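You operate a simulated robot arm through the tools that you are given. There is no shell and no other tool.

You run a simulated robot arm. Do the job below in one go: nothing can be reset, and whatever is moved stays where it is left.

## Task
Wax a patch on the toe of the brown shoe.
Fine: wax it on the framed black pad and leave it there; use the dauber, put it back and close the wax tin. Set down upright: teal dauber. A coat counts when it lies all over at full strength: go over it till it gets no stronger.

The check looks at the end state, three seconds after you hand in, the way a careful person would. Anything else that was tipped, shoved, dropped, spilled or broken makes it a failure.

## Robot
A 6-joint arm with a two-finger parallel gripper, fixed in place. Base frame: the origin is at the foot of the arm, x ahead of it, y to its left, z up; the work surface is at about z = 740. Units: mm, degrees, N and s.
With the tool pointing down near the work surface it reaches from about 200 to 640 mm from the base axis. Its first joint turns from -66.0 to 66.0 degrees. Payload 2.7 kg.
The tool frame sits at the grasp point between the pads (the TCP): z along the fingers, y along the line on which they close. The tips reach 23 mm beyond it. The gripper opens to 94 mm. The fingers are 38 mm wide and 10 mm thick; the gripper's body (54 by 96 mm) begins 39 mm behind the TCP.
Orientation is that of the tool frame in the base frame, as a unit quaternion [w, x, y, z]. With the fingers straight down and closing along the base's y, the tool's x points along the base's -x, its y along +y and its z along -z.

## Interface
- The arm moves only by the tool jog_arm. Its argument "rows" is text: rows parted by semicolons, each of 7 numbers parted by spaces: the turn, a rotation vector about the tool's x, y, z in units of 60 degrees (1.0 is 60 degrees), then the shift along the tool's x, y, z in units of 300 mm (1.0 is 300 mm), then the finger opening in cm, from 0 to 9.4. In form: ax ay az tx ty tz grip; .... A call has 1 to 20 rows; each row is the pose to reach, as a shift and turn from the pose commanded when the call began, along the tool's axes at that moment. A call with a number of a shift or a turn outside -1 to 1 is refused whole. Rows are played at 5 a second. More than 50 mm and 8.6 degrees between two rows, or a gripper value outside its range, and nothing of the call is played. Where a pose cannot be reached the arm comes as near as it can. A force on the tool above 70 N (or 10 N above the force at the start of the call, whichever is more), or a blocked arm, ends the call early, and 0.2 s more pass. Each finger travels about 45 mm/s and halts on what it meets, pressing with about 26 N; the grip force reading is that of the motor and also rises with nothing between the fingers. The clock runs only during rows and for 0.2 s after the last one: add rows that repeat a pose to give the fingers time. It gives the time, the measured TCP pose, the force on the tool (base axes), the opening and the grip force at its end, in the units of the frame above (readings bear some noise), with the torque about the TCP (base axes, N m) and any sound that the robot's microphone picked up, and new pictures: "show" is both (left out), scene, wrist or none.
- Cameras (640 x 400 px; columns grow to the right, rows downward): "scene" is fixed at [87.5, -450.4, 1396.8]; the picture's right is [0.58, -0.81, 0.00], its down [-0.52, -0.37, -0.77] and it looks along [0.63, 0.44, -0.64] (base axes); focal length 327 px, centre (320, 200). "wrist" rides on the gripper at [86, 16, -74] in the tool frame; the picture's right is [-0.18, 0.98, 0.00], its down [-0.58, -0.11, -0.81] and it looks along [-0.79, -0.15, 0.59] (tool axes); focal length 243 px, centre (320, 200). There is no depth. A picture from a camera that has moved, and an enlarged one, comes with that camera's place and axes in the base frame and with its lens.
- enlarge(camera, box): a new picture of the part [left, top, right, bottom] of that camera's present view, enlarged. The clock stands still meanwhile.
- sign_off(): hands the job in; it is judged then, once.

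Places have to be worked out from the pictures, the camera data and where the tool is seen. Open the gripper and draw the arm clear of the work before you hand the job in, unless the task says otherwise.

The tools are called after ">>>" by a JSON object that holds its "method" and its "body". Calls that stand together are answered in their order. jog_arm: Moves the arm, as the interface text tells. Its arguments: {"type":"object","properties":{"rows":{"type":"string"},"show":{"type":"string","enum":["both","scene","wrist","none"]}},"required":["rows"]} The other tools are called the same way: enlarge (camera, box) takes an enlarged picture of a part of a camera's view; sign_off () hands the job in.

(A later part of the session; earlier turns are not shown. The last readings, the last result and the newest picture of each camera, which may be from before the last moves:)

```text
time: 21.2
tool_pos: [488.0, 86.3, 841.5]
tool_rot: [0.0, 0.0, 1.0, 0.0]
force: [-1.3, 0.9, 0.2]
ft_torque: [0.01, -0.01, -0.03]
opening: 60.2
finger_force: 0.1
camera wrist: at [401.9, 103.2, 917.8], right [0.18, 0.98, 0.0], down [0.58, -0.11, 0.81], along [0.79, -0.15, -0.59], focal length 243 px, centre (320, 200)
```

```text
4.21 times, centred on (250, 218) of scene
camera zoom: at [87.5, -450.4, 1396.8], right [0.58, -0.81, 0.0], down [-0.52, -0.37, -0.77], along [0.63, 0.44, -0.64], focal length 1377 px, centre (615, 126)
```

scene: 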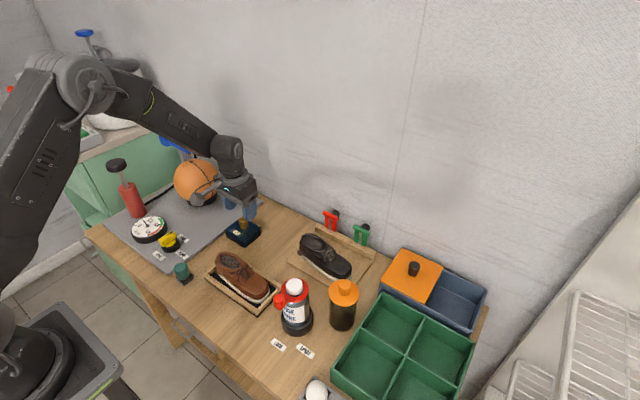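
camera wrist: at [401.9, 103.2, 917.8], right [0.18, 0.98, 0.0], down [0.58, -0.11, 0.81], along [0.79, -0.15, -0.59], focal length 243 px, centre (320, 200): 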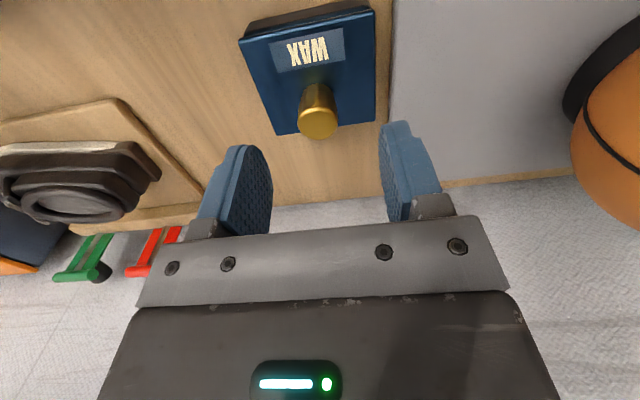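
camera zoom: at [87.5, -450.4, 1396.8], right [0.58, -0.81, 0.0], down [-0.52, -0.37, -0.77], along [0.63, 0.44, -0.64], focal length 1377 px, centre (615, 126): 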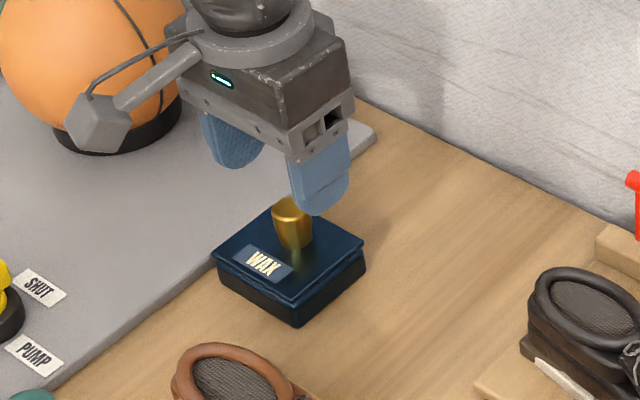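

The knob top is at about (488,85.6), right under the TCP. I go down to z≈794, close on the knob, and check the grip.

>>> {"method": "jog_arm", "body": {"rows": "0 0 0 0 0 0.08 6; 0 0 0 0 0 0.14 6; 0 0 0 0 0 0.16 6; 0 0 0 0 0 0.16 4.5; 0 0 0 0 0 0.16 3; 0 0 0 0 0 0.16 1.5; 0 0 0 0 0 0.16 1; 0 0 0 0 0 0.16 1"}}

>>> {"method": "enlarge", "body": {"camera": "scene", "box": [190, 170, 310, 265]}}

```text
time: 23.0
tool_pos: [488.0, 85.5, 793.9]
tool_rot: [0.0, 0.001, 1.0, 0.001]
force: [1.4, -11.3, 4.8]
ft_torque: [0.15, 0.13, -0.06]
opening: 23.1
finger_force: 44.9
camera wrist: at [401.4, 102.6, 869.9], right [0.19, 0.98, 0.0], down [0.58, -0.11, 0.81], along [0.79, -0.15, -0.59], focal length 243 px, centre (320, 200)
```

scene: 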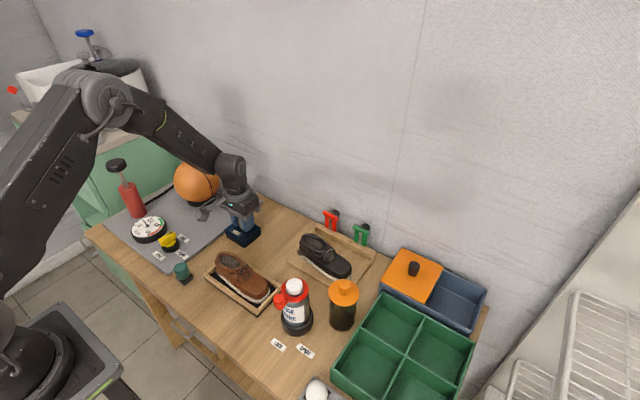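
wrist: 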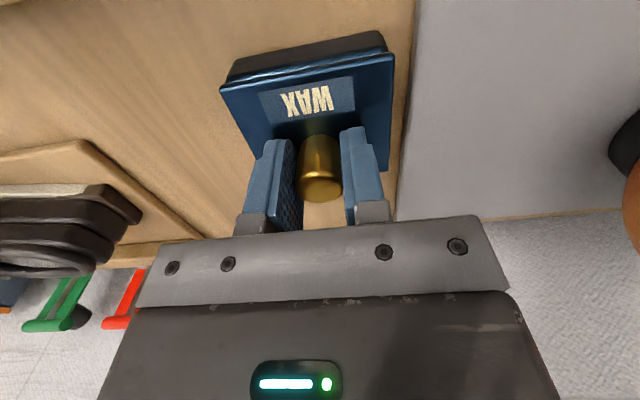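

```text
4.21 times, centred on (250, 218) of scene
camera zoom: at [87.5, -450.7, 1396.8], right [0.58, -0.81, 0.0], down [-0.52, -0.37, -0.77], along [0.63, 0.44, -0.64], focal length 1377 px, centre (615, 126)
```

zoom: 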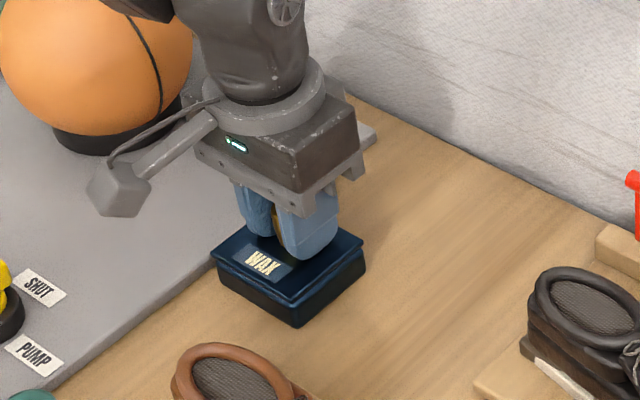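

The gripper has the knob at 23 mm, but there is an 11 N side load, so the knob is a little to −y. I shift −1.5 mm in y to relax it before lifting.

>>> {"method": "jog_arm", "body": {"rows": "0 0 0 0 -0.005 0 1; 0 0 0 0 -0.005 0 1", "show": "none"}}

```text
time: 23.6
tool_pos: [487.4, 85.3, 793.0]
tool_rot: [0.0, 0.001, 1.0, 0.0]
force: [-1.5, -3.4, 3.4]
ft_torque: [-0.15, -0.36, -0.01]
opening: 23.3
finger_force: 44.1
```

The side load has mostly gone. I lift 6 mm slowly and look at whether the lid separates or hinges.

>>> {"method": "jog_arm", "body": {"rows": "0 0 0 0 -0.005 -0.007 1; 0 0 0 0 -0.005 -0.014 1; 0 0 0 0 -0.005 -0.02 1; 0 0 0 0 -0.005 -0.02 1"}}

>>> {"method": "enlarge", "body": {"camera": "scene", "box": [190, 170, 310, 265]}}

>>> {"method": "enlarge", "body": {"camera": "wrist", "box": [200, 20, 420, 200]}}

```text
time: 24.6
tool_pos: [487.1, 83.7, 797.7]
tool_rot: [-0.003, 0.001, 1.0, 0.0]
force: [2.9, 0.6, -30.4]
ft_torque: [0.18, -0.13, -0.04]
opening: 23.1
finger_force: 44.5
camera wrist: at [400.7, 100.5, 874.1], right [0.19, 0.98, 0.0], down [0.59, -0.11, 0.8], along [0.79, -0.15, -0.6], focal length 243 px, centre (320, 200)
```

scene: 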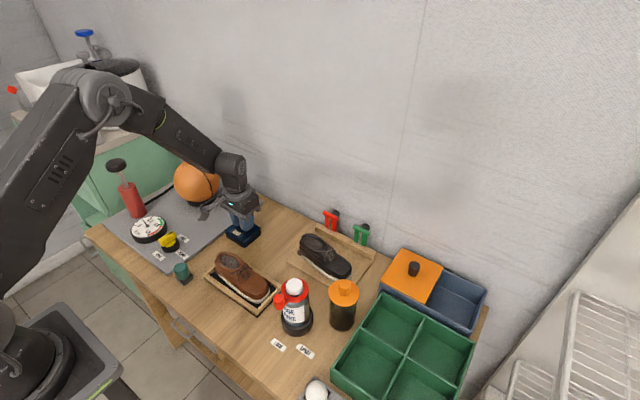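
wrist: 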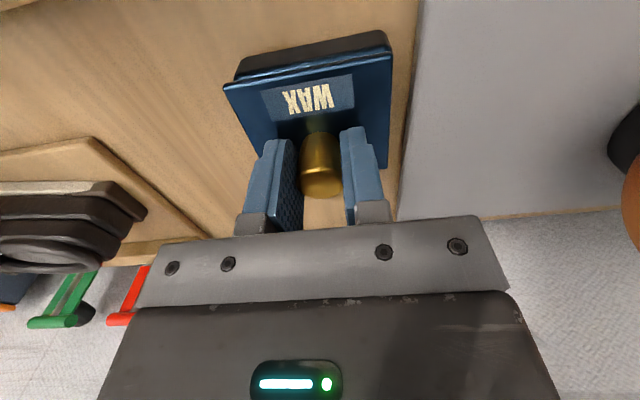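

```text
4.21 times, centred on (250, 218) of scene
camera zoom: at [88.1, -450.3, 1396.8], right [0.58, -0.81, 0.0], down [-0.52, -0.37, -0.77], along [0.62, 0.44, -0.64], focal length 1377 px, centre (615, 126)
```

zoom: 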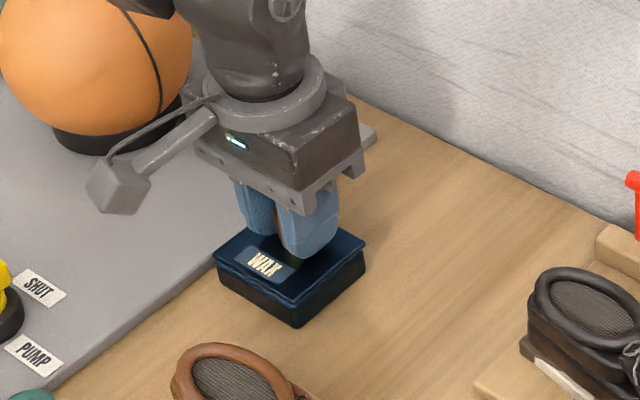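

```text
2.22 times, centred on (310, 110) of wrist
camera zoom: at [400.7, 100.5, 874.1], right [0.19, 0.98, 0.0], down [0.59, -0.11, 0.8], along [0.79, -0.15, -0.6], focal length 539 px, centre (342, 400)
```

zoom: 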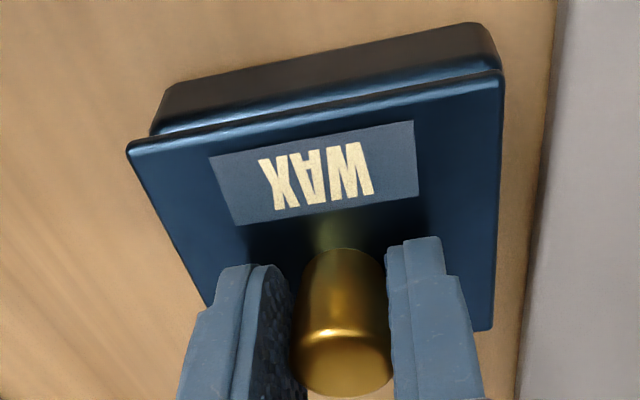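

The pull meets 30 N and the lid hasn't visibly moved, so it is a tight fit, a latch, or the fingers are slipping. I pull another 3 mm and watch the force and the picture.

>>> {"method": "jog_arm", "body": {"rows": "0 0 0 0 0 -0.004 1; 0 0 0 0 0 -0.007 1; 0 0 0 0 0 -0.01 1; 0 0 0 0 0 -0.01 1", "show": "wrist"}}

>>> {"method": "enlarge", "body": {"camera": "wrist", "box": [200, 20, 420, 200]}}

>>> {"method": "enlarge", "body": {"camera": "scene", "box": [210, 200, 280, 255]}}

```text
time: 25.6
tool_pos: [487.0, 83.0, 800.4]
tool_rot: [-0.003, 0.0, 1.0, -0.001]
force: [-3.7, 1.4, -30.7]
ft_torque: [0.23, 0.28, 0.03]
opening: 23.2
finger_force: 45.2
camera wrist: at [400.7, 100.4, 876.7], right [0.18, 0.98, 0.0], down [0.59, -0.11, 0.8], along [0.79, -0.15, -0.6], focal length 243 px, centre (320, 200)
```

wrist: 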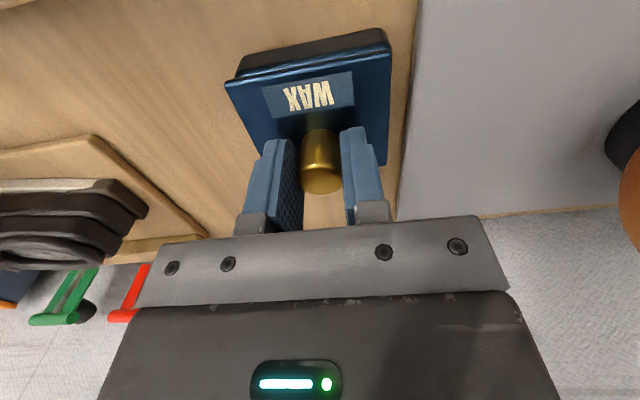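

```text
2.22 times, centred on (310, 110) of wrist
camera zoom: at [400.7, 100.4, 876.7], right [0.18, 0.98, 0.0], down [0.59, -0.11, 0.8], along [0.79, -0.15, -0.6], focal length 539 px, centre (342, 400)
```

zoom: 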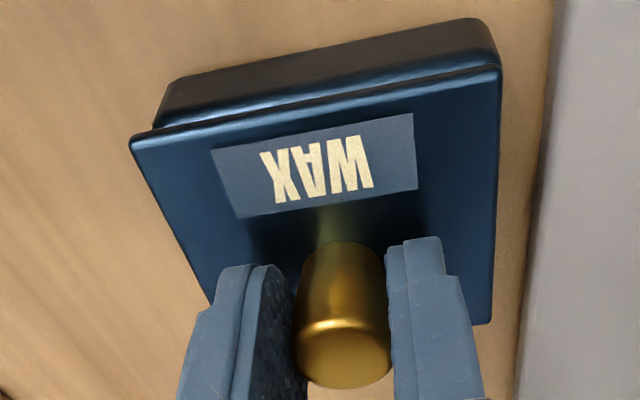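

```text
7.27 times, centred on (245, 228) of scene
camera zoom: at [88.0, -450.3, 1396.8], right [0.58, -0.81, 0.0], down [-0.52, -0.37, -0.77], along [0.62, 0.44, -0.64], focal length 2378 px, centre (866, 0)
```

zoom: 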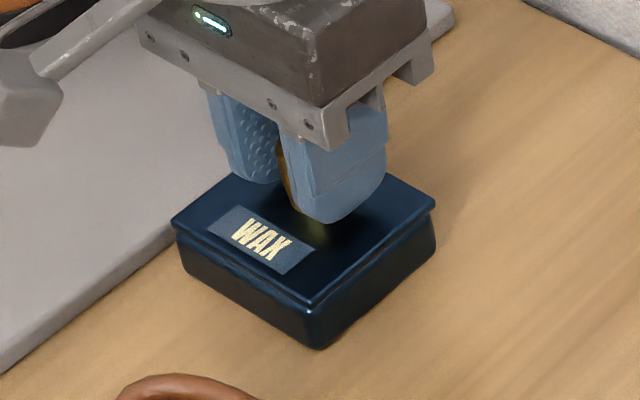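

The fingers slip at about 30 N while the lid stays put, and the tin doesn't lift either, so it is fixed to the table. The lid must open some other way: slide, twist or hinge. I re-grip the knob lower and test the directions gently, starting with a small slide along x.

>>> {"method": "jog_arm", "body": {"rows": "0 0 0 0 0 0 3.2; 0 0 0 0 0 0 3.2; 0 0 0 0 0.003 0.015 3.2; 0 0 0 0 0.003 0.029 3.2; 0 0 0 0 0.003 0.029 1; 0 0 0 0 0.003 0.029 1; 0 0 0 0 0.003 0.029 1", "show": "none"}}

>>> {"method": "jog_arm", "body": {"rows": "0 0 0 -0.005 0 0 1; 0 0 0 -0.01 0 0 1; 0 0 0 -0.01 0 0 1", "show": "none"}}

```text
time: 27.2
tool_pos: [488.1, 85.3, 792.6]
tool_rot: [0.0, 0.0, 1.0, 0.0]
force: [-0.3, -0.4, 0.0]
ft_torque: [0.22, 0.12, -0.01]
opening: 23.2
finger_force: 45.3
```

```text
time: 28.0
tool_pos: [488.6, 84.9, 793.6]
tool_rot: [-0.004, 0.001, 1.0, 0.0]
force: [-31.1, 0.5, 14.9]
ft_torque: [0.33, -0.28, 0.02]
opening: 23.0
finger_force: 45.1
```

Pushing toward +x meets a firm 31 N. I return and test −x.

>>> {"method": "jog_arm", "body": {"rows": "0 0 0 0.005 0 0 1; 0 0 0 0.01 0 0 1; 0 0 0 0.015 0 0 1; 0 0 0 0.02 0 0 1; 0 0 0 0.02 0 0 1", "show": "none"}}

```text
time: 29.2
tool_pos: [486.2, 83.5, 794.2]
tool_rot: [0.004, 0.0, 1.0, 0.0]
force: [23.7, -0.1, -20.2]
ft_torque: [-0.22, -0.27, -0.01]
opening: 23.4
finger_force: 45.0
```

Both directions along x are firm. I go back to centre and test a small twist of the knob.

>>> {"method": "jog_arm", "body": {"rows": "0 0 0 -0.005 0 0 1; 0 0 0 -0.01 0 0 1; 0 0 0 -0.01 0 0 1", "show": "none"}}

>>> {"method": "jog_arm", "body": {"rows": "0 0 0.06 0 0 0 1; 0 0 0.12 0 0 0 1; 0 0 0.12 0 0 0 1", "show": "none"}}

>>> {"method": "enlarge", "body": {"camera": "scene", "box": [210, 200, 280, 255]}}

```text
time: 30.0
tool_pos: [487.9, 83.6, 794.9]
tool_rot: [-0.001, -0.001, 1.0, 0.0]
force: [-1.4, 0.1, 8.7]
ft_torque: [0.24, -0.53, 0.06]
opening: 23.2
finger_force: 45.1
```

```text
time: 30.8
tool_pos: [488.1, 84.3, 794.6]
tool_rot: [-0.001, 0.064, 0.998, 0.0]
force: [-0.5, 0.4, 11.6]
ft_torque: [-0.16, 0.32, -0.09]
opening: 23.1
finger_force: 44.5
```

```text
7.27 times, centred on (245, 228) of scene
camera zoom: at [87.4, -450.4, 1396.8], right [0.58, -0.81, 0.0], down [-0.52, -0.37, -0.77], along [0.63, 0.44, -0.64], focal length 2378 px, centre (866, 0)
```

zoom: 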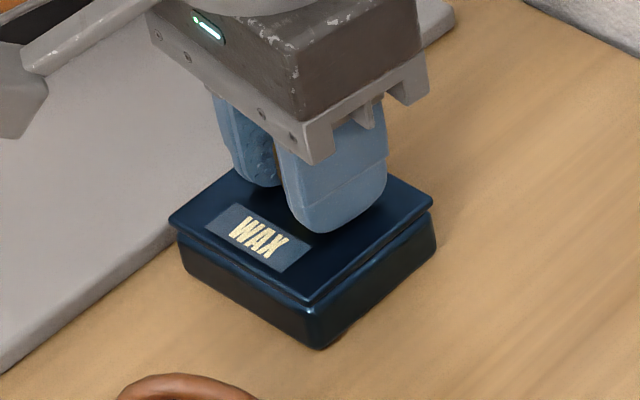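

The knob just spins between the pads on a twist, with little torque. The lid's overhang is on the +x side and the label faces the robot, so I suspect a hinge along the far (+x) edge. I untwist, then follow a 5° arc about (517, z 764).

>>> {"method": "jog_arm", "body": {"rows": "0 0 -0.06 0 0 0 1; 0 0 -0.12 0 0 0 1; 0 0 -0.12 0 0 0 1", "show": "none"}}

>>> {"method": "jog_arm", "body": {"rows": "0 0.04 0 -0.0047 0 -0.0042 1; 0 0.0833 0 -0.009 0 -0.008 1; 0 0.0833 0 -0.009 0 -0.008 1", "show": "wrist"}}

>>> {"method": "enlarge", "body": {"camera": "scene", "box": [210, 200, 280, 255]}}

```text
time: 31.6
tool_pos: [487.7, 84.6, 794.1]
tool_rot: [0.0, 0.0, 1.0, 0.0]
force: [-1.7, -0.2, 9.5]
ft_torque: [0.22, 0.25, -0.16]
opening: 23.1
finger_force: 45.2
```

```text
time: 32.4
tool_pos: [489.9, 83.9, 793.9]
tool_rot: [-0.046, 0.0, 0.999, 0.0]
force: [-5.7, 0.8, -3.5]
ft_torque: [0.26, -0.93, 0.09]
opening: 23.2
finger_force: 44.7
camera wrist: at [410.5, 101.4, 879.0], right [0.18, 0.98, -0.02], down [0.65, -0.11, 0.75], along [0.74, -0.15, -0.66], focal length 243 px, centre (320, 200)
```

wrist: 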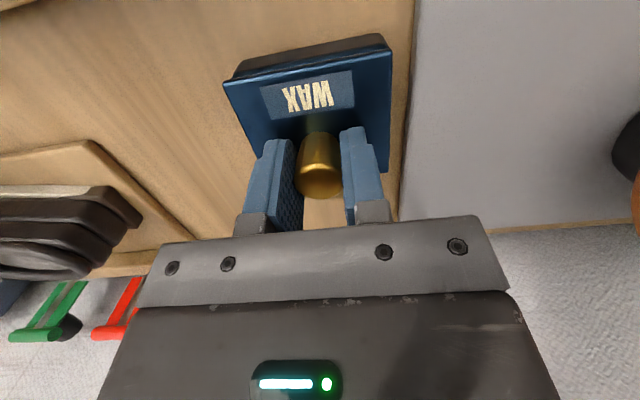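

```text
7.27 times, centred on (245, 228) of scene
camera zoom: at [87.4, -450.4, 1396.9], right [0.58, -0.81, 0.0], down [-0.52, -0.37, -0.77], along [0.63, 0.44, -0.64], focal length 2378 px, centre (866, 0)
```

zoom: 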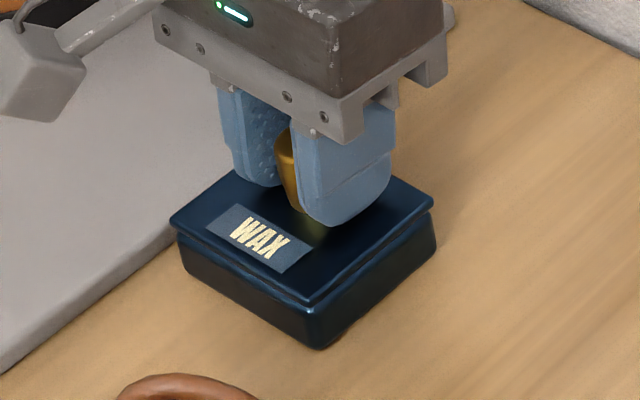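

The force is small but there is a 0.93 N m resisting torque, and the lid is still shut. I undo the tilt, release, and inspect the tin from close by for a hinge, latch or lip.

>>> {"method": "jog_arm", "body": {"rows": "0 -0.04 0 0.0047 0 0.0042 1; 0 -0.0833 0 0.009 0 0.008 1; 0 -0.0833 0 0.009 0 0.008 1; 0 -0.0833 0 0.009 0 0.008 3; 0 -0.0833 0 0.009 0 0.008 5; 0 -0.0833 0 0.009 0 0.008 6; 0 -0.0833 0 0.06 0 -0.08 6; 0 -0.0833 0 0.15 0 -0.15 6; 0 -0.0833 0 0.25 0 -0.15 6; 0 -0.0833 0 0.25 0 -0.15 6", "show": "wrist"}}

>>> {"method": "enlarge", "body": {"camera": "wrist", "box": [250, 80, 390, 200]}}

>>> {"method": "enlarge", "body": {"camera": "scene", "box": [215, 210, 275, 250]}}

```text
time: 34.6
tool_pos: [420.8, 84.0, 846.6]
tool_rot: [-0.001, 0.0, 1.0, -0.001]
force: [0.1, -0.3, 0.0]
ft_torque: [-0.04, -0.02, -0.01]
opening: 60.0
finger_force: 0.1
camera wrist: at [333.2, 101.1, 923.4], right [0.18, 0.98, 0.0], down [0.58, -0.11, 0.81], along [0.79, -0.15, -0.59], focal length 243 px, centre (320, 200)
```

wrist: 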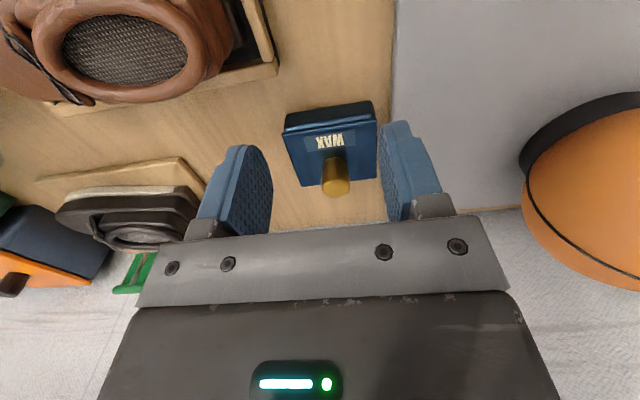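

```text
3.33 times, centred on (320, 140) of wrist
camera zoom: at [333.2, 101.1, 923.4], right [0.18, 0.98, 0.0], down [0.58, -0.11, 0.81], along [0.79, -0.15, -0.59], focal length 809 px, centre (320, 400)
```

zoom: 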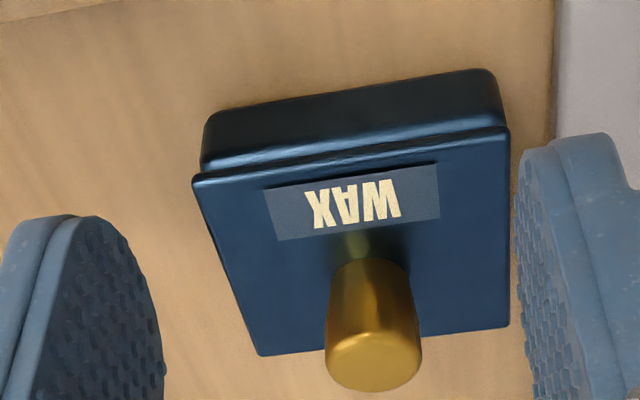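

```text
10.00 times, centred on (245, 230) of scene
camera zoom: at [87.5, -450.4, 1396.8], right [0.58, -0.81, 0.0], down [-0.52, -0.37, -0.77], along [0.63, 0.44, -0.64], focal length 3270 px, centre (1070, -100)
```

zoom: 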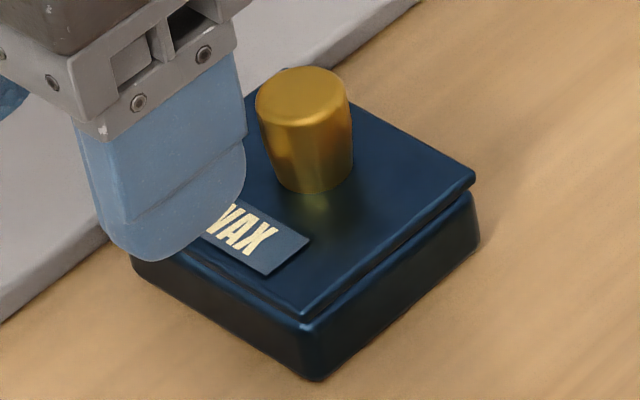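

No hinge or latch is visible; the lid is a plate with a gold knob. The twist earlier gave almost no torque, well below the ~0.35 N m that slipping would give, so the knob may turn freely as a lock. I grip it again and turn it 60° counter-clockwise.

>>> {"method": "jog_arm", "body": {"rows": "0 0 0 -0.112 0.003 0 6; 0 0 0 -0.224 0.003 0 6; 0 0 0 -0.224 0.003 0.1 6; 0 0 0 -0.224 0.003 0.165 6; 0 0 0 -0.224 0.003 0.17 4; 0 0 0 -0.224 0.003 0.17 2; 0 0 0 -0.224 0.003 0.17 1; 0 0 0 -0.224 0.003 0.17 1; 0 0 0 -0.224 0.003 0.17 1", "show": "none"}}

>>> {"method": "jog_arm", "body": {"rows": "0 0 -0.12 0 0 0 1; 0 0 -0.24 0 0 0 1; 0 0 -0.36 0 0 0 1; 0 0 -0.48 0 0 0 1; 0 0 -0.48 0 0 0 1", "show": "none"}}

>>> {"method": "enlarge", "body": {"camera": "scene", "box": [210, 200, 280, 255]}}

```text
time: 36.6
tool_pos: [487.9, 84.9, 795.9]
tool_rot: [0.0, 0.001, 1.0, 0.0]
force: [2.3, -2.1, -4.2]
ft_torque: [0.22, -0.02, 0.0]
opening: 23.1
finger_force: 45.0
```

```text
time: 37.8
tool_pos: [487.5, 86.0, 796.6]
tool_rot: [0.0, -0.25, 0.968, -0.001]
force: [0.8, -10.3, -2.1]
ft_torque: [0.28, -0.08, 0.02]
opening: 23.1
finger_force: 45.0
```

```text
7.27 times, centred on (245, 228) of scene
camera zoom: at [87.6, -450.6, 1396.8], right [0.58, -0.81, 0.0], down [-0.52, -0.37, -0.77], along [0.63, 0.44, -0.64], focal length 2378 px, centre (866, 0)
```

zoom: 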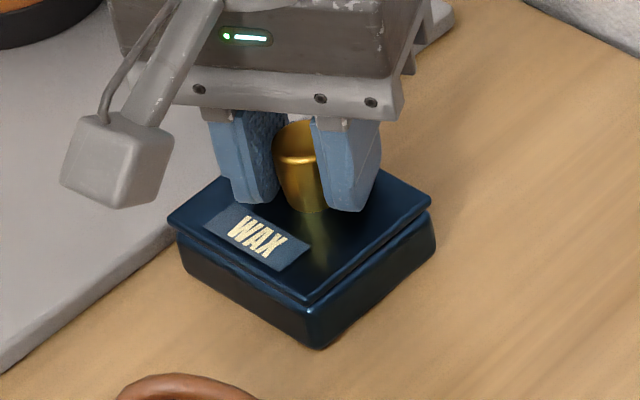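

There is no torque after 29° of turn. I test a small lift here.

>>> {"method": "jog_arm", "body": {"rows": "0 0 0 0 0 -0.005 1; 0 0 0 0 0 -0.01 1; 0 0 0 0 0 -0.01 1", "show": "none"}}

>>> {"method": "enlarge", "body": {"camera": "scene", "box": [210, 200, 280, 255]}}

```text
time: 38.6
tool_pos: [487.6, 83.9, 798.0]
tool_rot: [-0.001, -0.25, 0.968, 0.0]
force: [12.4, -7.9, -31.1]
ft_torque: [-0.16, -0.24, 0.09]
opening: 23.1
finger_force: 44.8
```

```text
7.27 times, centred on (245, 228) of scene
camera zoom: at [88.3, -450.5, 1396.8], right [0.58, -0.81, 0.0], down [-0.52, -0.37, -0.77], along [0.62, 0.44, -0.64], focal length 2378 px, centre (866, 0)
```

zoom: 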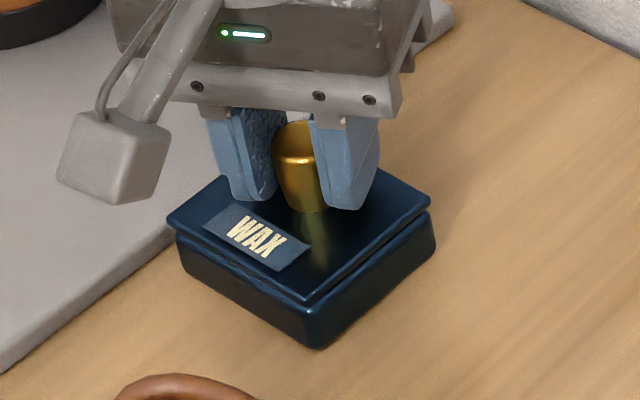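

It is still held at 31 N. A sliding lid would also resist any lift, and I haven't tested y properly. I turn back to yaw 0 and push −y by a few mm while gripping.

>>> {"method": "jog_arm", "body": {"rows": "0 0 0.12 0 0 0.005 1; 0 0 0.24 0 0 0.01 1; 0 0 0.36 0 0 0.01 1; 0 0 0.48 0 0 0.01 1; 0 0 0.48 0 0 0.01 1", "show": "none"}}

>>> {"method": "jog_arm", "body": {"rows": "0 0 0 0 -0.007 0 1; 0 0 0 0 -0.014 0 1; 0 0 0 0 -0.02 0 1; 0 0 0 0 -0.02 0 1", "show": "none"}}

>>> {"method": "enlarge", "body": {"camera": "scene", "box": [210, 200, 280, 255]}}

```text
time: 39.8
tool_pos: [489.0, 85.2, 797.8]
tool_rot: [0.003, 0.003, 1.0, 0.001]
force: [6.5, -8.4, 16.6]
ft_torque: [-0.3, -0.07, 0.08]
opening: 23.0
finger_force: 44.9
```

```text
time: 40.8
tool_pos: [488.7, 79.4, 798.4]
tool_rot: [0.004, 0.0, 1.0, 0.002]
force: [7.4, -0.5, 22.3]
ft_torque: [-0.21, -0.24, 0.03]
opening: 23.2
finger_force: 44.6
```

```text
7.27 times, centred on (245, 228) of scene
camera zoom: at [87.3, -450.4, 1396.8], right [0.58, -0.81, 0.0], down [-0.52, -0.37, -0.77], along [0.63, 0.44, -0.64], focal length 2378 px, centre (866, 0)
```

zoom: 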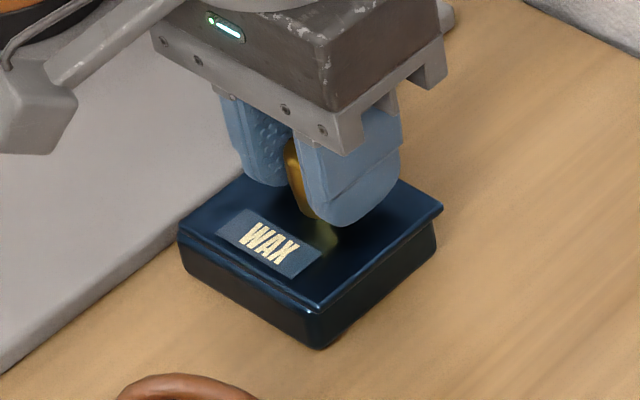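

The lid slid 6 mm toward −y with almost no force, so it is a sliding lid. I relieve the vertical load and keep sliding toward −y.

>>> {"method": "jog_arm", "body": {"rows": "0 0 0 0 0 -0.004 1; 0 0 0 0 -0.02 -0.008 1; 0 0 0 0 -0.05 -0.008 1; 0 0 0 0 -0.08 -0.008 1; 0 0 0 0 -0.11 -0.008 1; 0 0 0 0 -0.11 -0.008 1"}}

>>> {"method": "enlarge", "body": {"camera": "scene", "box": [210, 190, 300, 260]}}

```text
time: 42.2
tool_pos: [488.8, 46.6, 798.6]
tool_rot: [0.003, 0.0, 1.0, 0.002]
force: [27.0, 0.7, -13.3]
ft_torque: [-0.16, 0.16, -0.01]
opening: 23.2
finger_force: 45.0
camera wrist: at [402.2, 63.1, 874.1], right [0.18, 0.98, 0.0], down [0.58, -0.11, 0.81], along [0.8, -0.15, -0.59], focal length 243 px, centre (320, 200)
```

scene: 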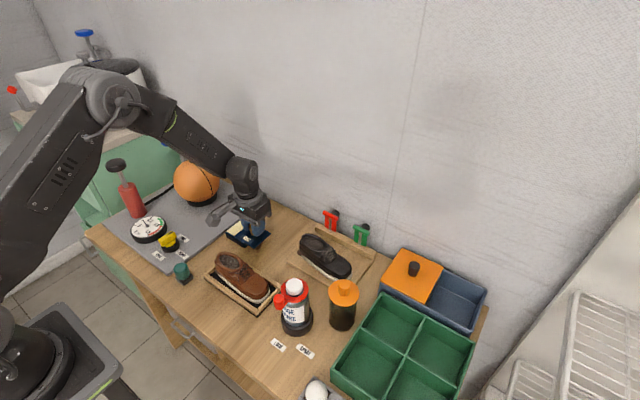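
wrist: 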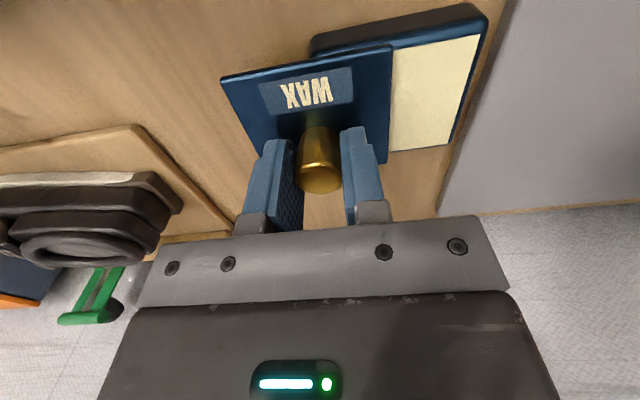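

```text
5.71 times, centred on (255, 225) of scene
camera zoom: at [88.3, -450.4, 1396.8], right [0.58, -0.81, 0.0], down [-0.52, -0.37, -0.77], along [0.62, 0.44, -0.64], focal length 1868 px, centre (691, 57)
```

zoom: 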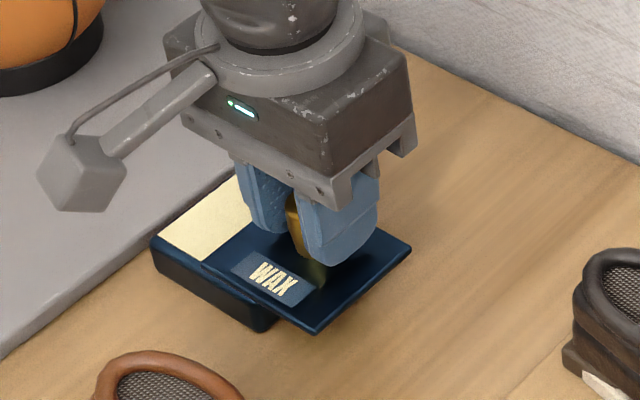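

The wax is showing. I relieve the x load by 1.5 mm and continue sliding another 35 mm.

>>> {"method": "jog_arm", "body": {"rows": "0 0 0 -0.005 -0.01 0.003 1; 0 0 0 -0.006 -0.04 0.003 1; 0 0 0 -0.006 -0.07 0.003 1; 0 0 0 -0.006 -0.1 0.003 1; 0 0 0 -0.006 -0.12 0.003 1; 0 0 0 -0.006 -0.12 0.003 1"}}

>>> {"method": "enlarge", "body": {"camera": "scene", "box": [210, 190, 300, 260]}}

```text
time: 43.6
tool_pos: [489.7, 9.9, 799.3]
tool_rot: [0.001, 0.0, 1.0, 0.0]
force: [7.1, 0.4, 14.3]
ft_torque: [0.23, 0.46, -0.01]
opening: 23.2
finger_force: 45.4
camera wrist: at [402.5, 27.0, 874.6], right [0.18, 0.98, 0.0], down [0.58, -0.11, 0.81], along [0.79, -0.15, -0.59], focal length 243 px, centre (320, 200)
```

scene: 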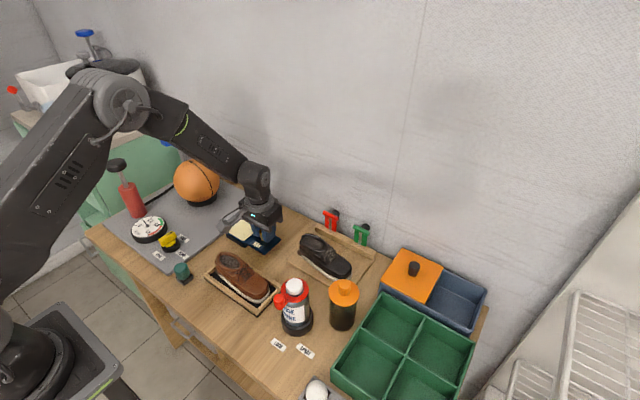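
wrist: 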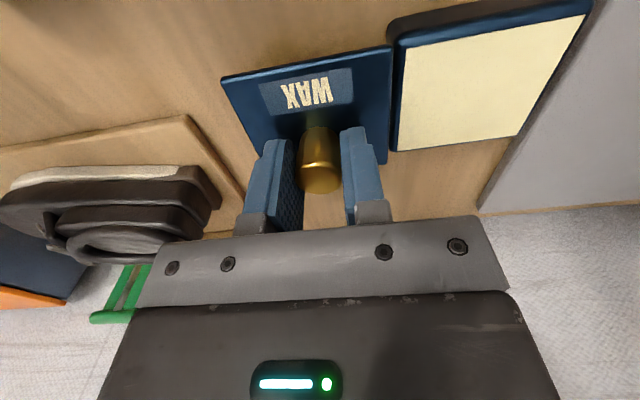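

```text
5.71 times, centred on (255, 225) of scene
camera zoom: at [87.5, -450.4, 1396.8], right [0.58, -0.81, 0.0], down [-0.52, -0.37, -0.77], along [0.63, 0.44, -0.64], focal length 1868 px, centre (691, 57)
```

zoom: 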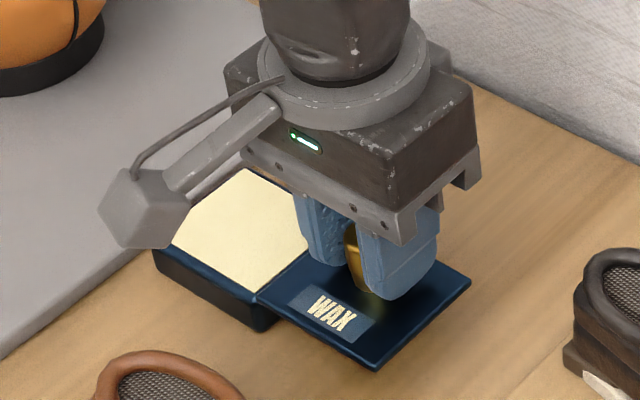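

The tin is fully open, and the lid holds up against the tool's 14 N downward push, so it is carried on its slide. I open the fingers, rise, and look at the wax.

>>> {"method": "jog_arm", "body": {"rows": "0 0 0 0 0 -0.005 1; 0 0 0 0 0 -0.005 2.5; 0 0 0 0 0 -0.005 4; 0 0 0 0 0 -0.005 5; 0 0 0 0 0 -0.005 5; 0 0 0 0 0 -0.1 5; 0 0 0 0 0 -0.25 5; 0 0 0 0 0 -0.36 5; 0 0 0 0 0 -0.36 5"}}

>>> {"method": "enlarge", "body": {"camera": "scene", "box": [205, 195, 295, 260]}}

>>> {"method": "enlarge", "body": {"camera": "scene", "box": [205, 240, 295, 315]}}

>>> {"method": "enlarge", "body": {"camera": "scene", "box": [160, 250, 210, 290]}}

```text
time: 45.6
tool_pos: [488.9, 9.9, 906.5]
tool_rot: [0.0, 0.0, 1.0, 0.0]
force: [-0.3, -0.2, -0.1]
ft_torque: [0.02, -0.01, -0.01]
opening: 49.9
finger_force: 0.1
camera wrist: at [402.5, 26.8, 982.2], right [0.18, 0.98, 0.0], down [0.58, -0.11, 0.81], along [0.79, -0.15, -0.59], focal length 243 px, centre (320, 200)
```

scene: 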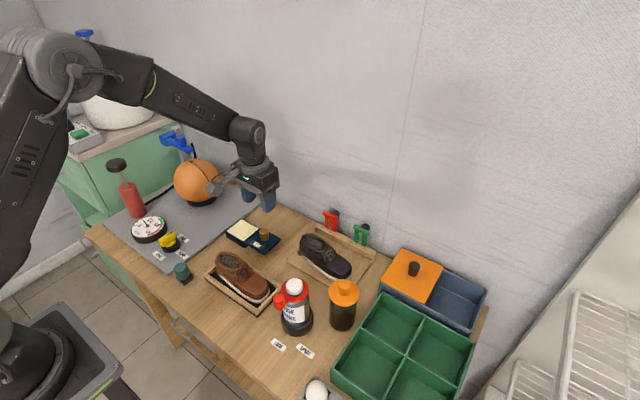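
wrist: 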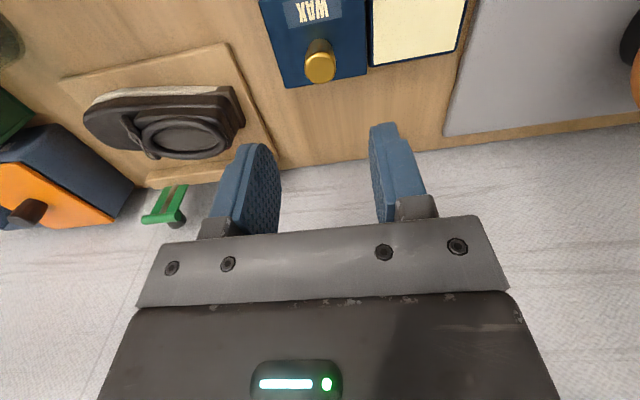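

```text
6.15 times, centred on (250, 228) of scene
camera zoom: at [87.5, -450.4, 1396.8], right [0.58, -0.81, 0.0], down [-0.52, -0.37, -0.77], along [0.63, 0.44, -0.64], focal length 2012 px, centre (751, 31)
```

zoom: 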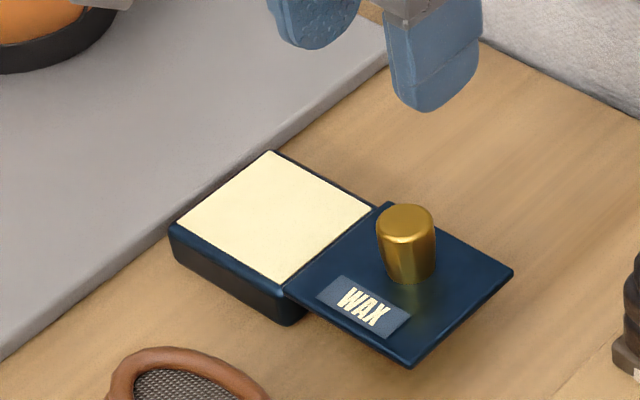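

```text
5.33 times, centred on (250, 278) of scene
camera zoom: at [87.5, -450.4, 1396.8], right [0.58, -0.81, 0.0], down [-0.52, -0.37, -0.77], along [0.63, 0.44, -0.64], focal length 1744 px, centre (693, -213)
```

zoom: 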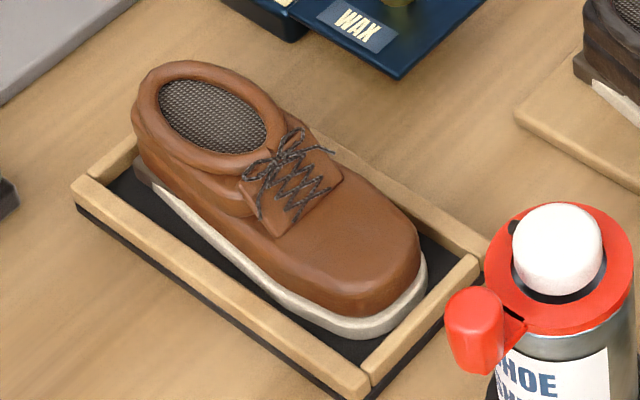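

```text
10.00 times, centred on (185, 270) of scene
camera zoom: at [87.5, -450.4, 1396.8], right [0.58, -0.81, 0.0], down [-0.52, -0.37, -0.77], along [0.63, 0.44, -0.64], focal length 3270 px, centre (1670, -500)
```

zoom: 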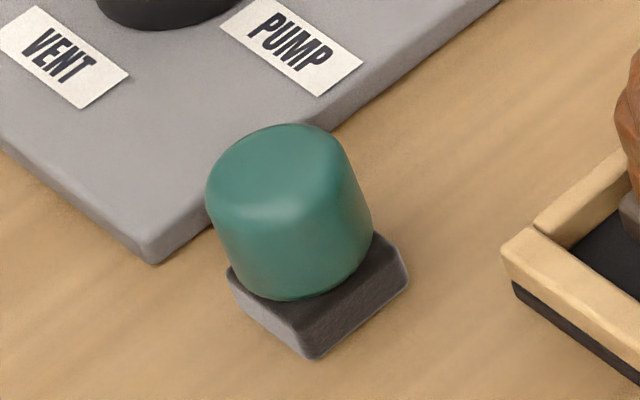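

The tin is open with cream wax, and the lid stays out on its slide. Next is the dauber, a teal handle on a dark felt of about 27×33 mm near (296,94). I turn to yaw +90 so that on the toe the fingers will sit at the shoe's sides, and move above it.

>>> {"method": "jog_arm", "body": {"rows": "0 0 0.125 0.08 0.035 0.01 6; 0 0 0.25 0.16 0.07 0.02 6; 0 0 0.375 0.24 0.105 0.03 6; 0 0 0.5 0.32 0.14 0.04 6; 0 0 0.625 0.40 0.175 0.05 6; 0 0 0.75 0.48 0.21 0.06 6; 0 0 0.875 0.56 0.245 0.07 6; 0 0 1.0 0.643 0.28 0.087 6", "show": "none"}}

>>> {"method": "jog_arm", "body": {"rows": "0 0 0.125 0 0 0.02 6; 0 0 0.25 0 0 0.04 6; 0 0 0.375 0 0 0.06 6; 0 0 0.5 0 0 0.08 6; 0 0 0.5 0 0 0.1 6; 0 0 0.5 0 0 0.1 6"}}

>>> {"method": "enlarge", "body": {"camera": "wrist", "box": [220, 0, 420, 180]}}

>>> {"method": "enlarge", "body": {"camera": "scene", "box": [140, 220, 240, 300]}}

```text
time: 47.4
tool_pos: [294.7, 95.5, 880.5]
tool_rot: [-0.001, 0.501, 0.865, 0.001]
force: [-0.1, -0.3, -0.1]
ft_torque: [0.01, 0.02, -0.03]
opening: 60.2
finger_force: 0.1
```

```text
time: 48.8
tool_pos: [296.5, 95.5, 850.1]
tool_rot: [0.0, 0.708, 0.707, 0.0]
force: [0.8, 0.0, 0.4]
ft_torque: [-0.02, 0.02, -0.01]
opening: 60.1
finger_force: 0.0
camera wrist: at [312.7, 181.8, 926.5], right [0.98, -0.19, 0.0], down [-0.11, -0.58, 0.81], along [-0.15, -0.79, -0.59], focal length 243 px, centre (320, 200)
```

scene: 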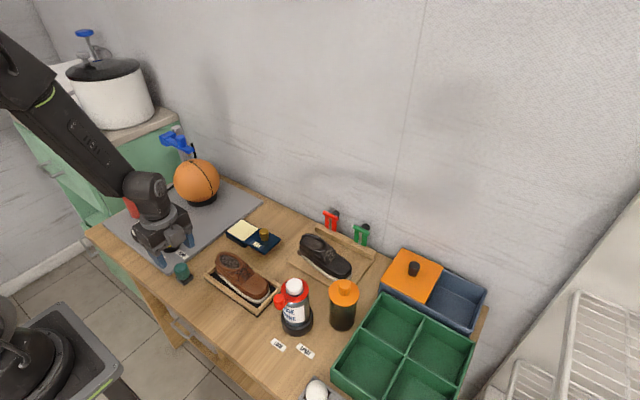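
wrist: 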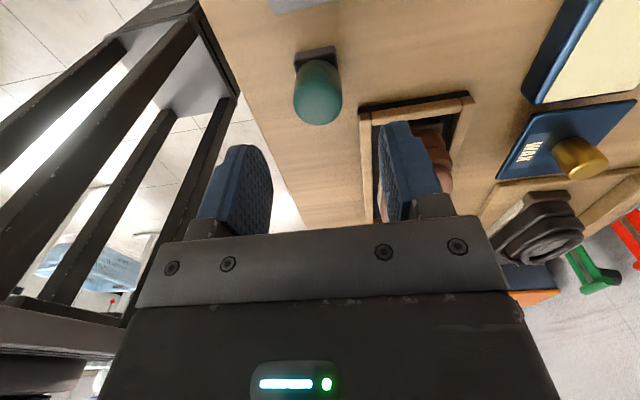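

```text
2.22 times, centred on (320, 90) of wrist
camera zoom: at [312.7, 181.8, 926.5], right [0.98, -0.19, 0.0], down [-0.11, -0.58, 0.81], along [-0.15, -0.79, -0.59], focal length 539 px, centre (320, 444)
```

zoom: 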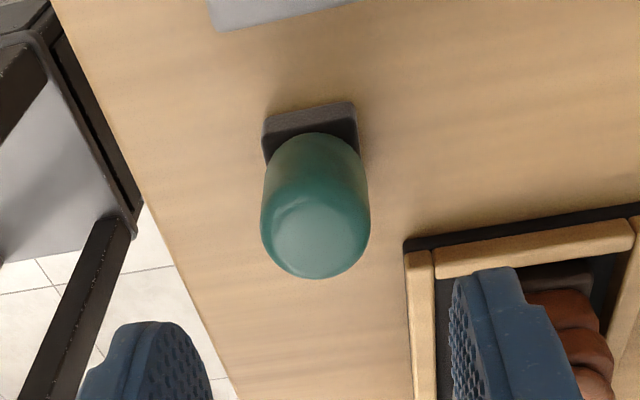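

```text
5.00 times, centred on (190, 260) of scene
camera zoom: at [87.5, -450.4, 1396.8], right [0.58, -0.81, 0.0], down [-0.52, -0.37, -0.77], along [0.63, 0.44, -0.64], focal length 1635 px, centre (970, -100)
```

zoom: 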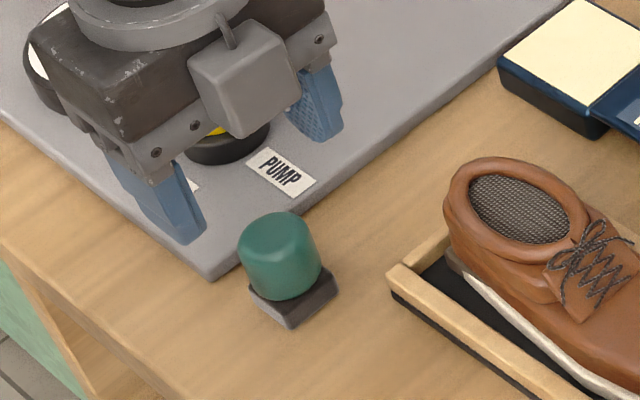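

The dauber's centre is at about (295.5,95), right under the TCP. I lower to z≈780 and close on the handle.

>>> {"method": "jog_arm", "body": {"rows": "0 0 0 0 0 0.1 6; 0 0 0 0 0 0.19 6; 0 0 0 0 0 0.233 6; 0 0 0 0 0 0.233 6; 0 0 0 0 0 0.233 4.5; 0 0 0 0 0 0.233 3; 0 0 0 0 0 0.233 1.5; 0 0 0 0 0 0.233 1.5; 0 0 0 0 0 0.233 1.5"}}

>>> {"method": "enlarge", "body": {"camera": "scene", "box": [140, 220, 240, 300]}}

```text
time: 50.8
tool_pos: [296.7, 94.0, 781.1]
tool_rot: [0.0, 0.707, 0.707, 0.0]
force: [0.1, -0.3, 0.6]
ft_torque: [-0.03, -0.01, 0.01]
opening: 30.6
finger_force: 26.5
camera wrist: at [312.3, 182.1, 856.8], right [0.98, -0.18, 0.0], down [-0.11, -0.58, 0.81], along [-0.15, -0.79, -0.59], focal length 243 px, centre (320, 200)
```

scene: 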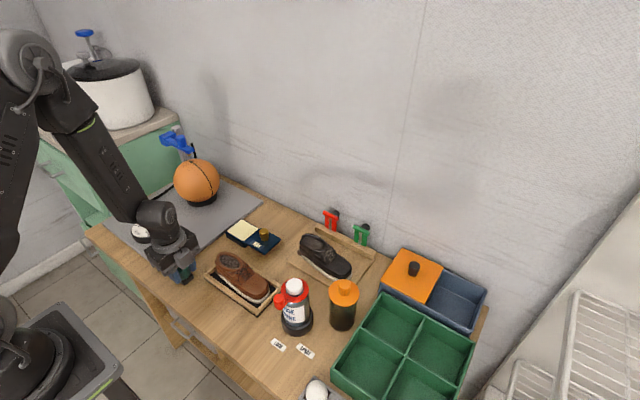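
wrist: 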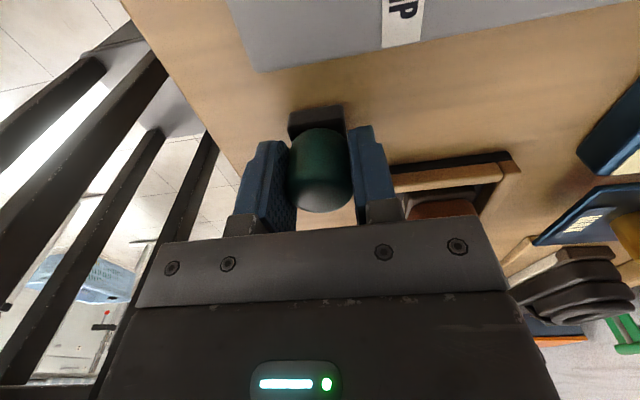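

```text
5.00 times, centred on (190, 260) of scene
camera zoom: at [87.5, -450.4, 1396.8], right [0.58, -0.81, 0.0], down [-0.52, -0.37, -0.77], along [0.63, 0.44, -0.64], focal length 1635 px, centre (970, -100)
```

zoom: 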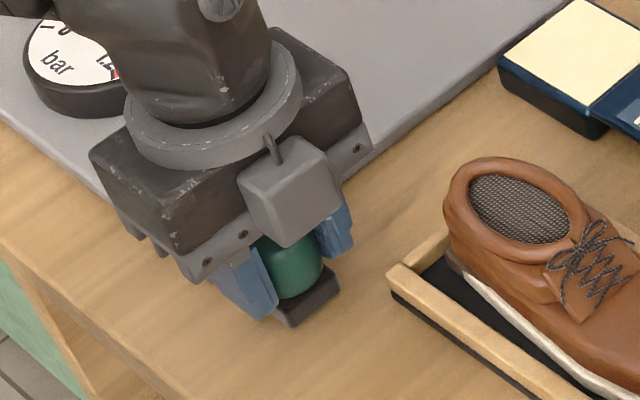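

The dauber is gripped at 30.6 mm, with the felt bottom 41 mm below the TCP. I lift it and carry it over the wax at about (484,88).

>>> {"method": "jog_arm", "body": {"rows": "0 0 0 0 0 -0.03 1.5; 0 0 0 0 0 -0.1 1.5; 0 0 0 0 0 -0.2 1.5; 0 0 0 0 0 -0.27 1.5; 0 0 0 -0.005 0.14 -0.27 1.5; 0 0 0 -0.01 0.28 -0.27 1.5; 0 0 0 -0.015 0.42 -0.27 1.5; 0 0 0 -0.02 0.56 -0.27 1.5; 0 0 0 -0.023 0.627 -0.27 1.5; 0 0 0 -0.023 0.627 -0.2 1.5; 0 0 0 -0.023 0.627 -0.2 1.5"}}

>>> {"method": "enlarge", "body": {"camera": "scene", "box": [190, 180, 310, 270]}}

>>> {"method": "enlarge", "body": {"camera": "wrist", "box": [220, 40, 460, 220]}}

```text
time: 53.2
tool_pos: [484.5, 87.0, 841.2]
tool_rot: [0.0, 0.706, 0.708, 0.0]
force: [-0.1, 0.4, -0.9]
ft_torque: [-0.01, 0.07, -0.02]
opening: 30.3
finger_force: 25.7
camera wrist: at [500.4, 174.5, 917.1], right [0.98, -0.18, 0.0], down [-0.11, -0.58, 0.81], along [-0.15, -0.79, -0.59], focal length 243 px, centre (320, 200)
```

scene: 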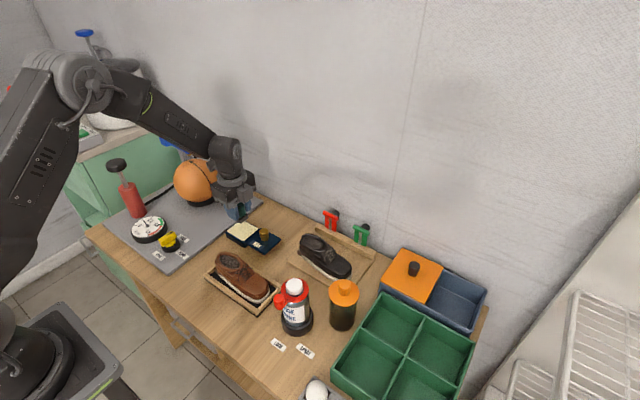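
wrist: 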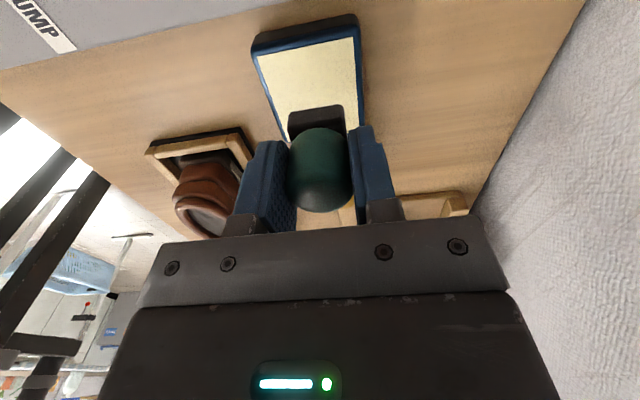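

```text
4.44 times, centred on (250, 225) of scene
camera zoom: at [87.5, -450.4, 1396.8], right [0.58, -0.81, 0.0], down [-0.52, -0.37, -0.77], along [0.63, 0.44, -0.64], focal length 1453 px, centre (631, 89)
```

zoom: 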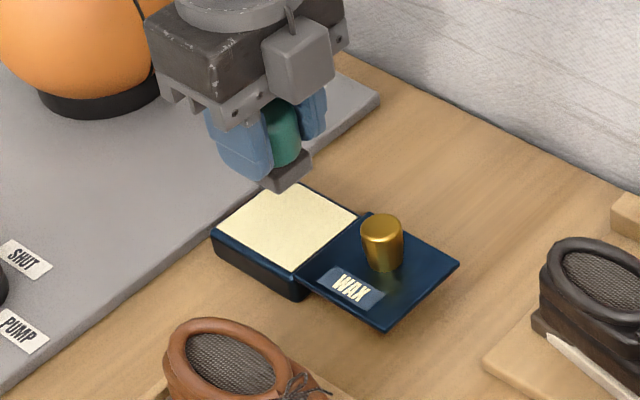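

```text
2.22 times, centred on (340, 130) of wrist
camera zoom: at [500.4, 174.5, 917.1], right [0.98, -0.18, 0.0], down [-0.11, -0.58, 0.81], along [-0.15, -0.79, -0.59], focal length 539 px, centre (276, 356)
```

zoom: 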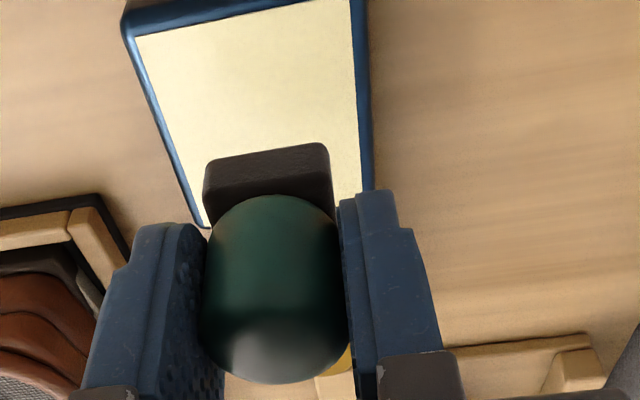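

The wax spans about x 452–508, y 58–116, and the felt hangs well inside it. I shift 3 mm to centre and lower toward contact in steps.

>>> {"method": "jog_arm", "body": {"rows": "0 0 0 0 -0.01 0.05 1.5; 0 0 0 0 -0.01 0.1 1.5; 0 0 0 0 -0.01 0.11 1.5; 0 0 0 0 -0.01 0.11 1.5", "show": "none"}}

>>> {"method": "jog_arm", "body": {"rows": "0 0 0 0 0 0.006 1.5; 0 0 0 0 0 0.01 1.5; 0 0 0 0 0 0.01 1.5", "show": "none"}}

```text
time: 54.2
tool_pos: [480.5, 87.4, 807.4]
tool_rot: [0.0, 0.707, 0.707, 0.0]
force: [0.3, 0.8, 0.0]
ft_torque: [-0.01, -0.03, 0.01]
opening: 30.4
finger_force: 25.8
```

```text
time: 55.0
tool_pos: [481.9, 88.1, 803.2]
tool_rot: [0.0, 0.707, 0.707, 0.0]
force: [-0.7, -0.9, 2.7]
ft_torque: [-0.02, 0.03, -0.01]
opening: 30.6
finger_force: 25.8
```

There is light contact at felt z≈762 with 2.7 N. I press 1 mm more and rub around in the wax a bit.

>>> {"method": "jog_arm", "body": {"rows": "0 0 0 0 0 0.003 1.5; 0 0 0 0.02 0 0.003 1.5; 0 0 0 0.02 0.02 0.003 1.5; 0 0 0 -0.02 0.02 0.003 1.5; 0 0 0 -0.02 -0.02 0.003 1.5; 0 0 0 0.02 -0.02 0.003 1.5; 0 0 0 0.02 0.02 0.003 1.5; 0 0 0 0 0 0.003 1.5; 0 0 0 0 0 0.003 1.5", "show": "scene"}}

>>> {"method": "enlarge", "body": {"camera": "scene", "box": [190, 180, 310, 270]}}

```text
time: 57.0
tool_pos: [481.3, 87.5, 803.8]
tool_rot: [0.0, 0.708, 0.706, -0.001]
force: [1.6, 2.3, 7.1]
ft_torque: [0.16, -0.06, -0.05]
opening: 30.3
finger_force: 25.8
```

scene: 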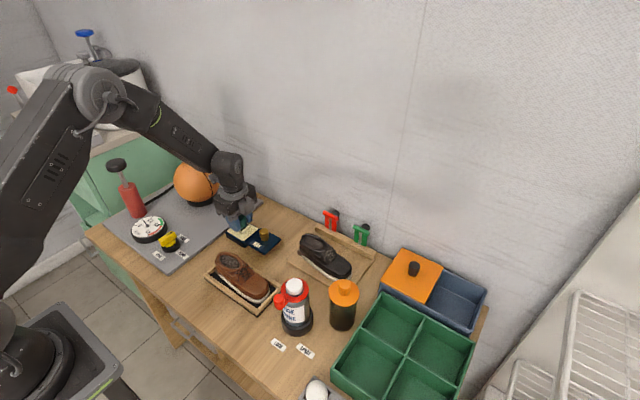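

```text
4.44 times, centred on (250, 225) of scene
camera zoom: at [87.5, -450.4, 1396.9], right [0.58, -0.81, 0.0], down [-0.52, -0.37, -0.77], along [0.63, 0.44, -0.64], focal length 1453 px, centre (631, 89)
```

zoom: 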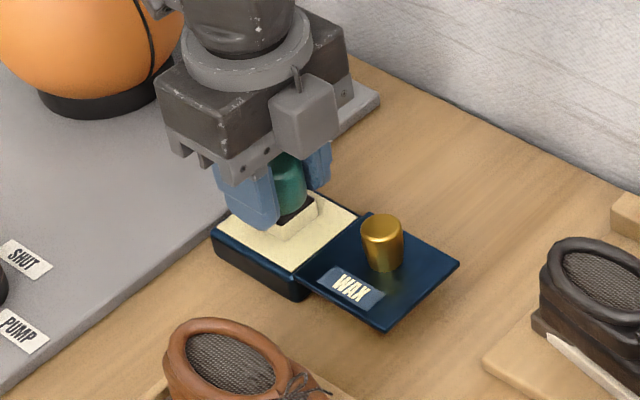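

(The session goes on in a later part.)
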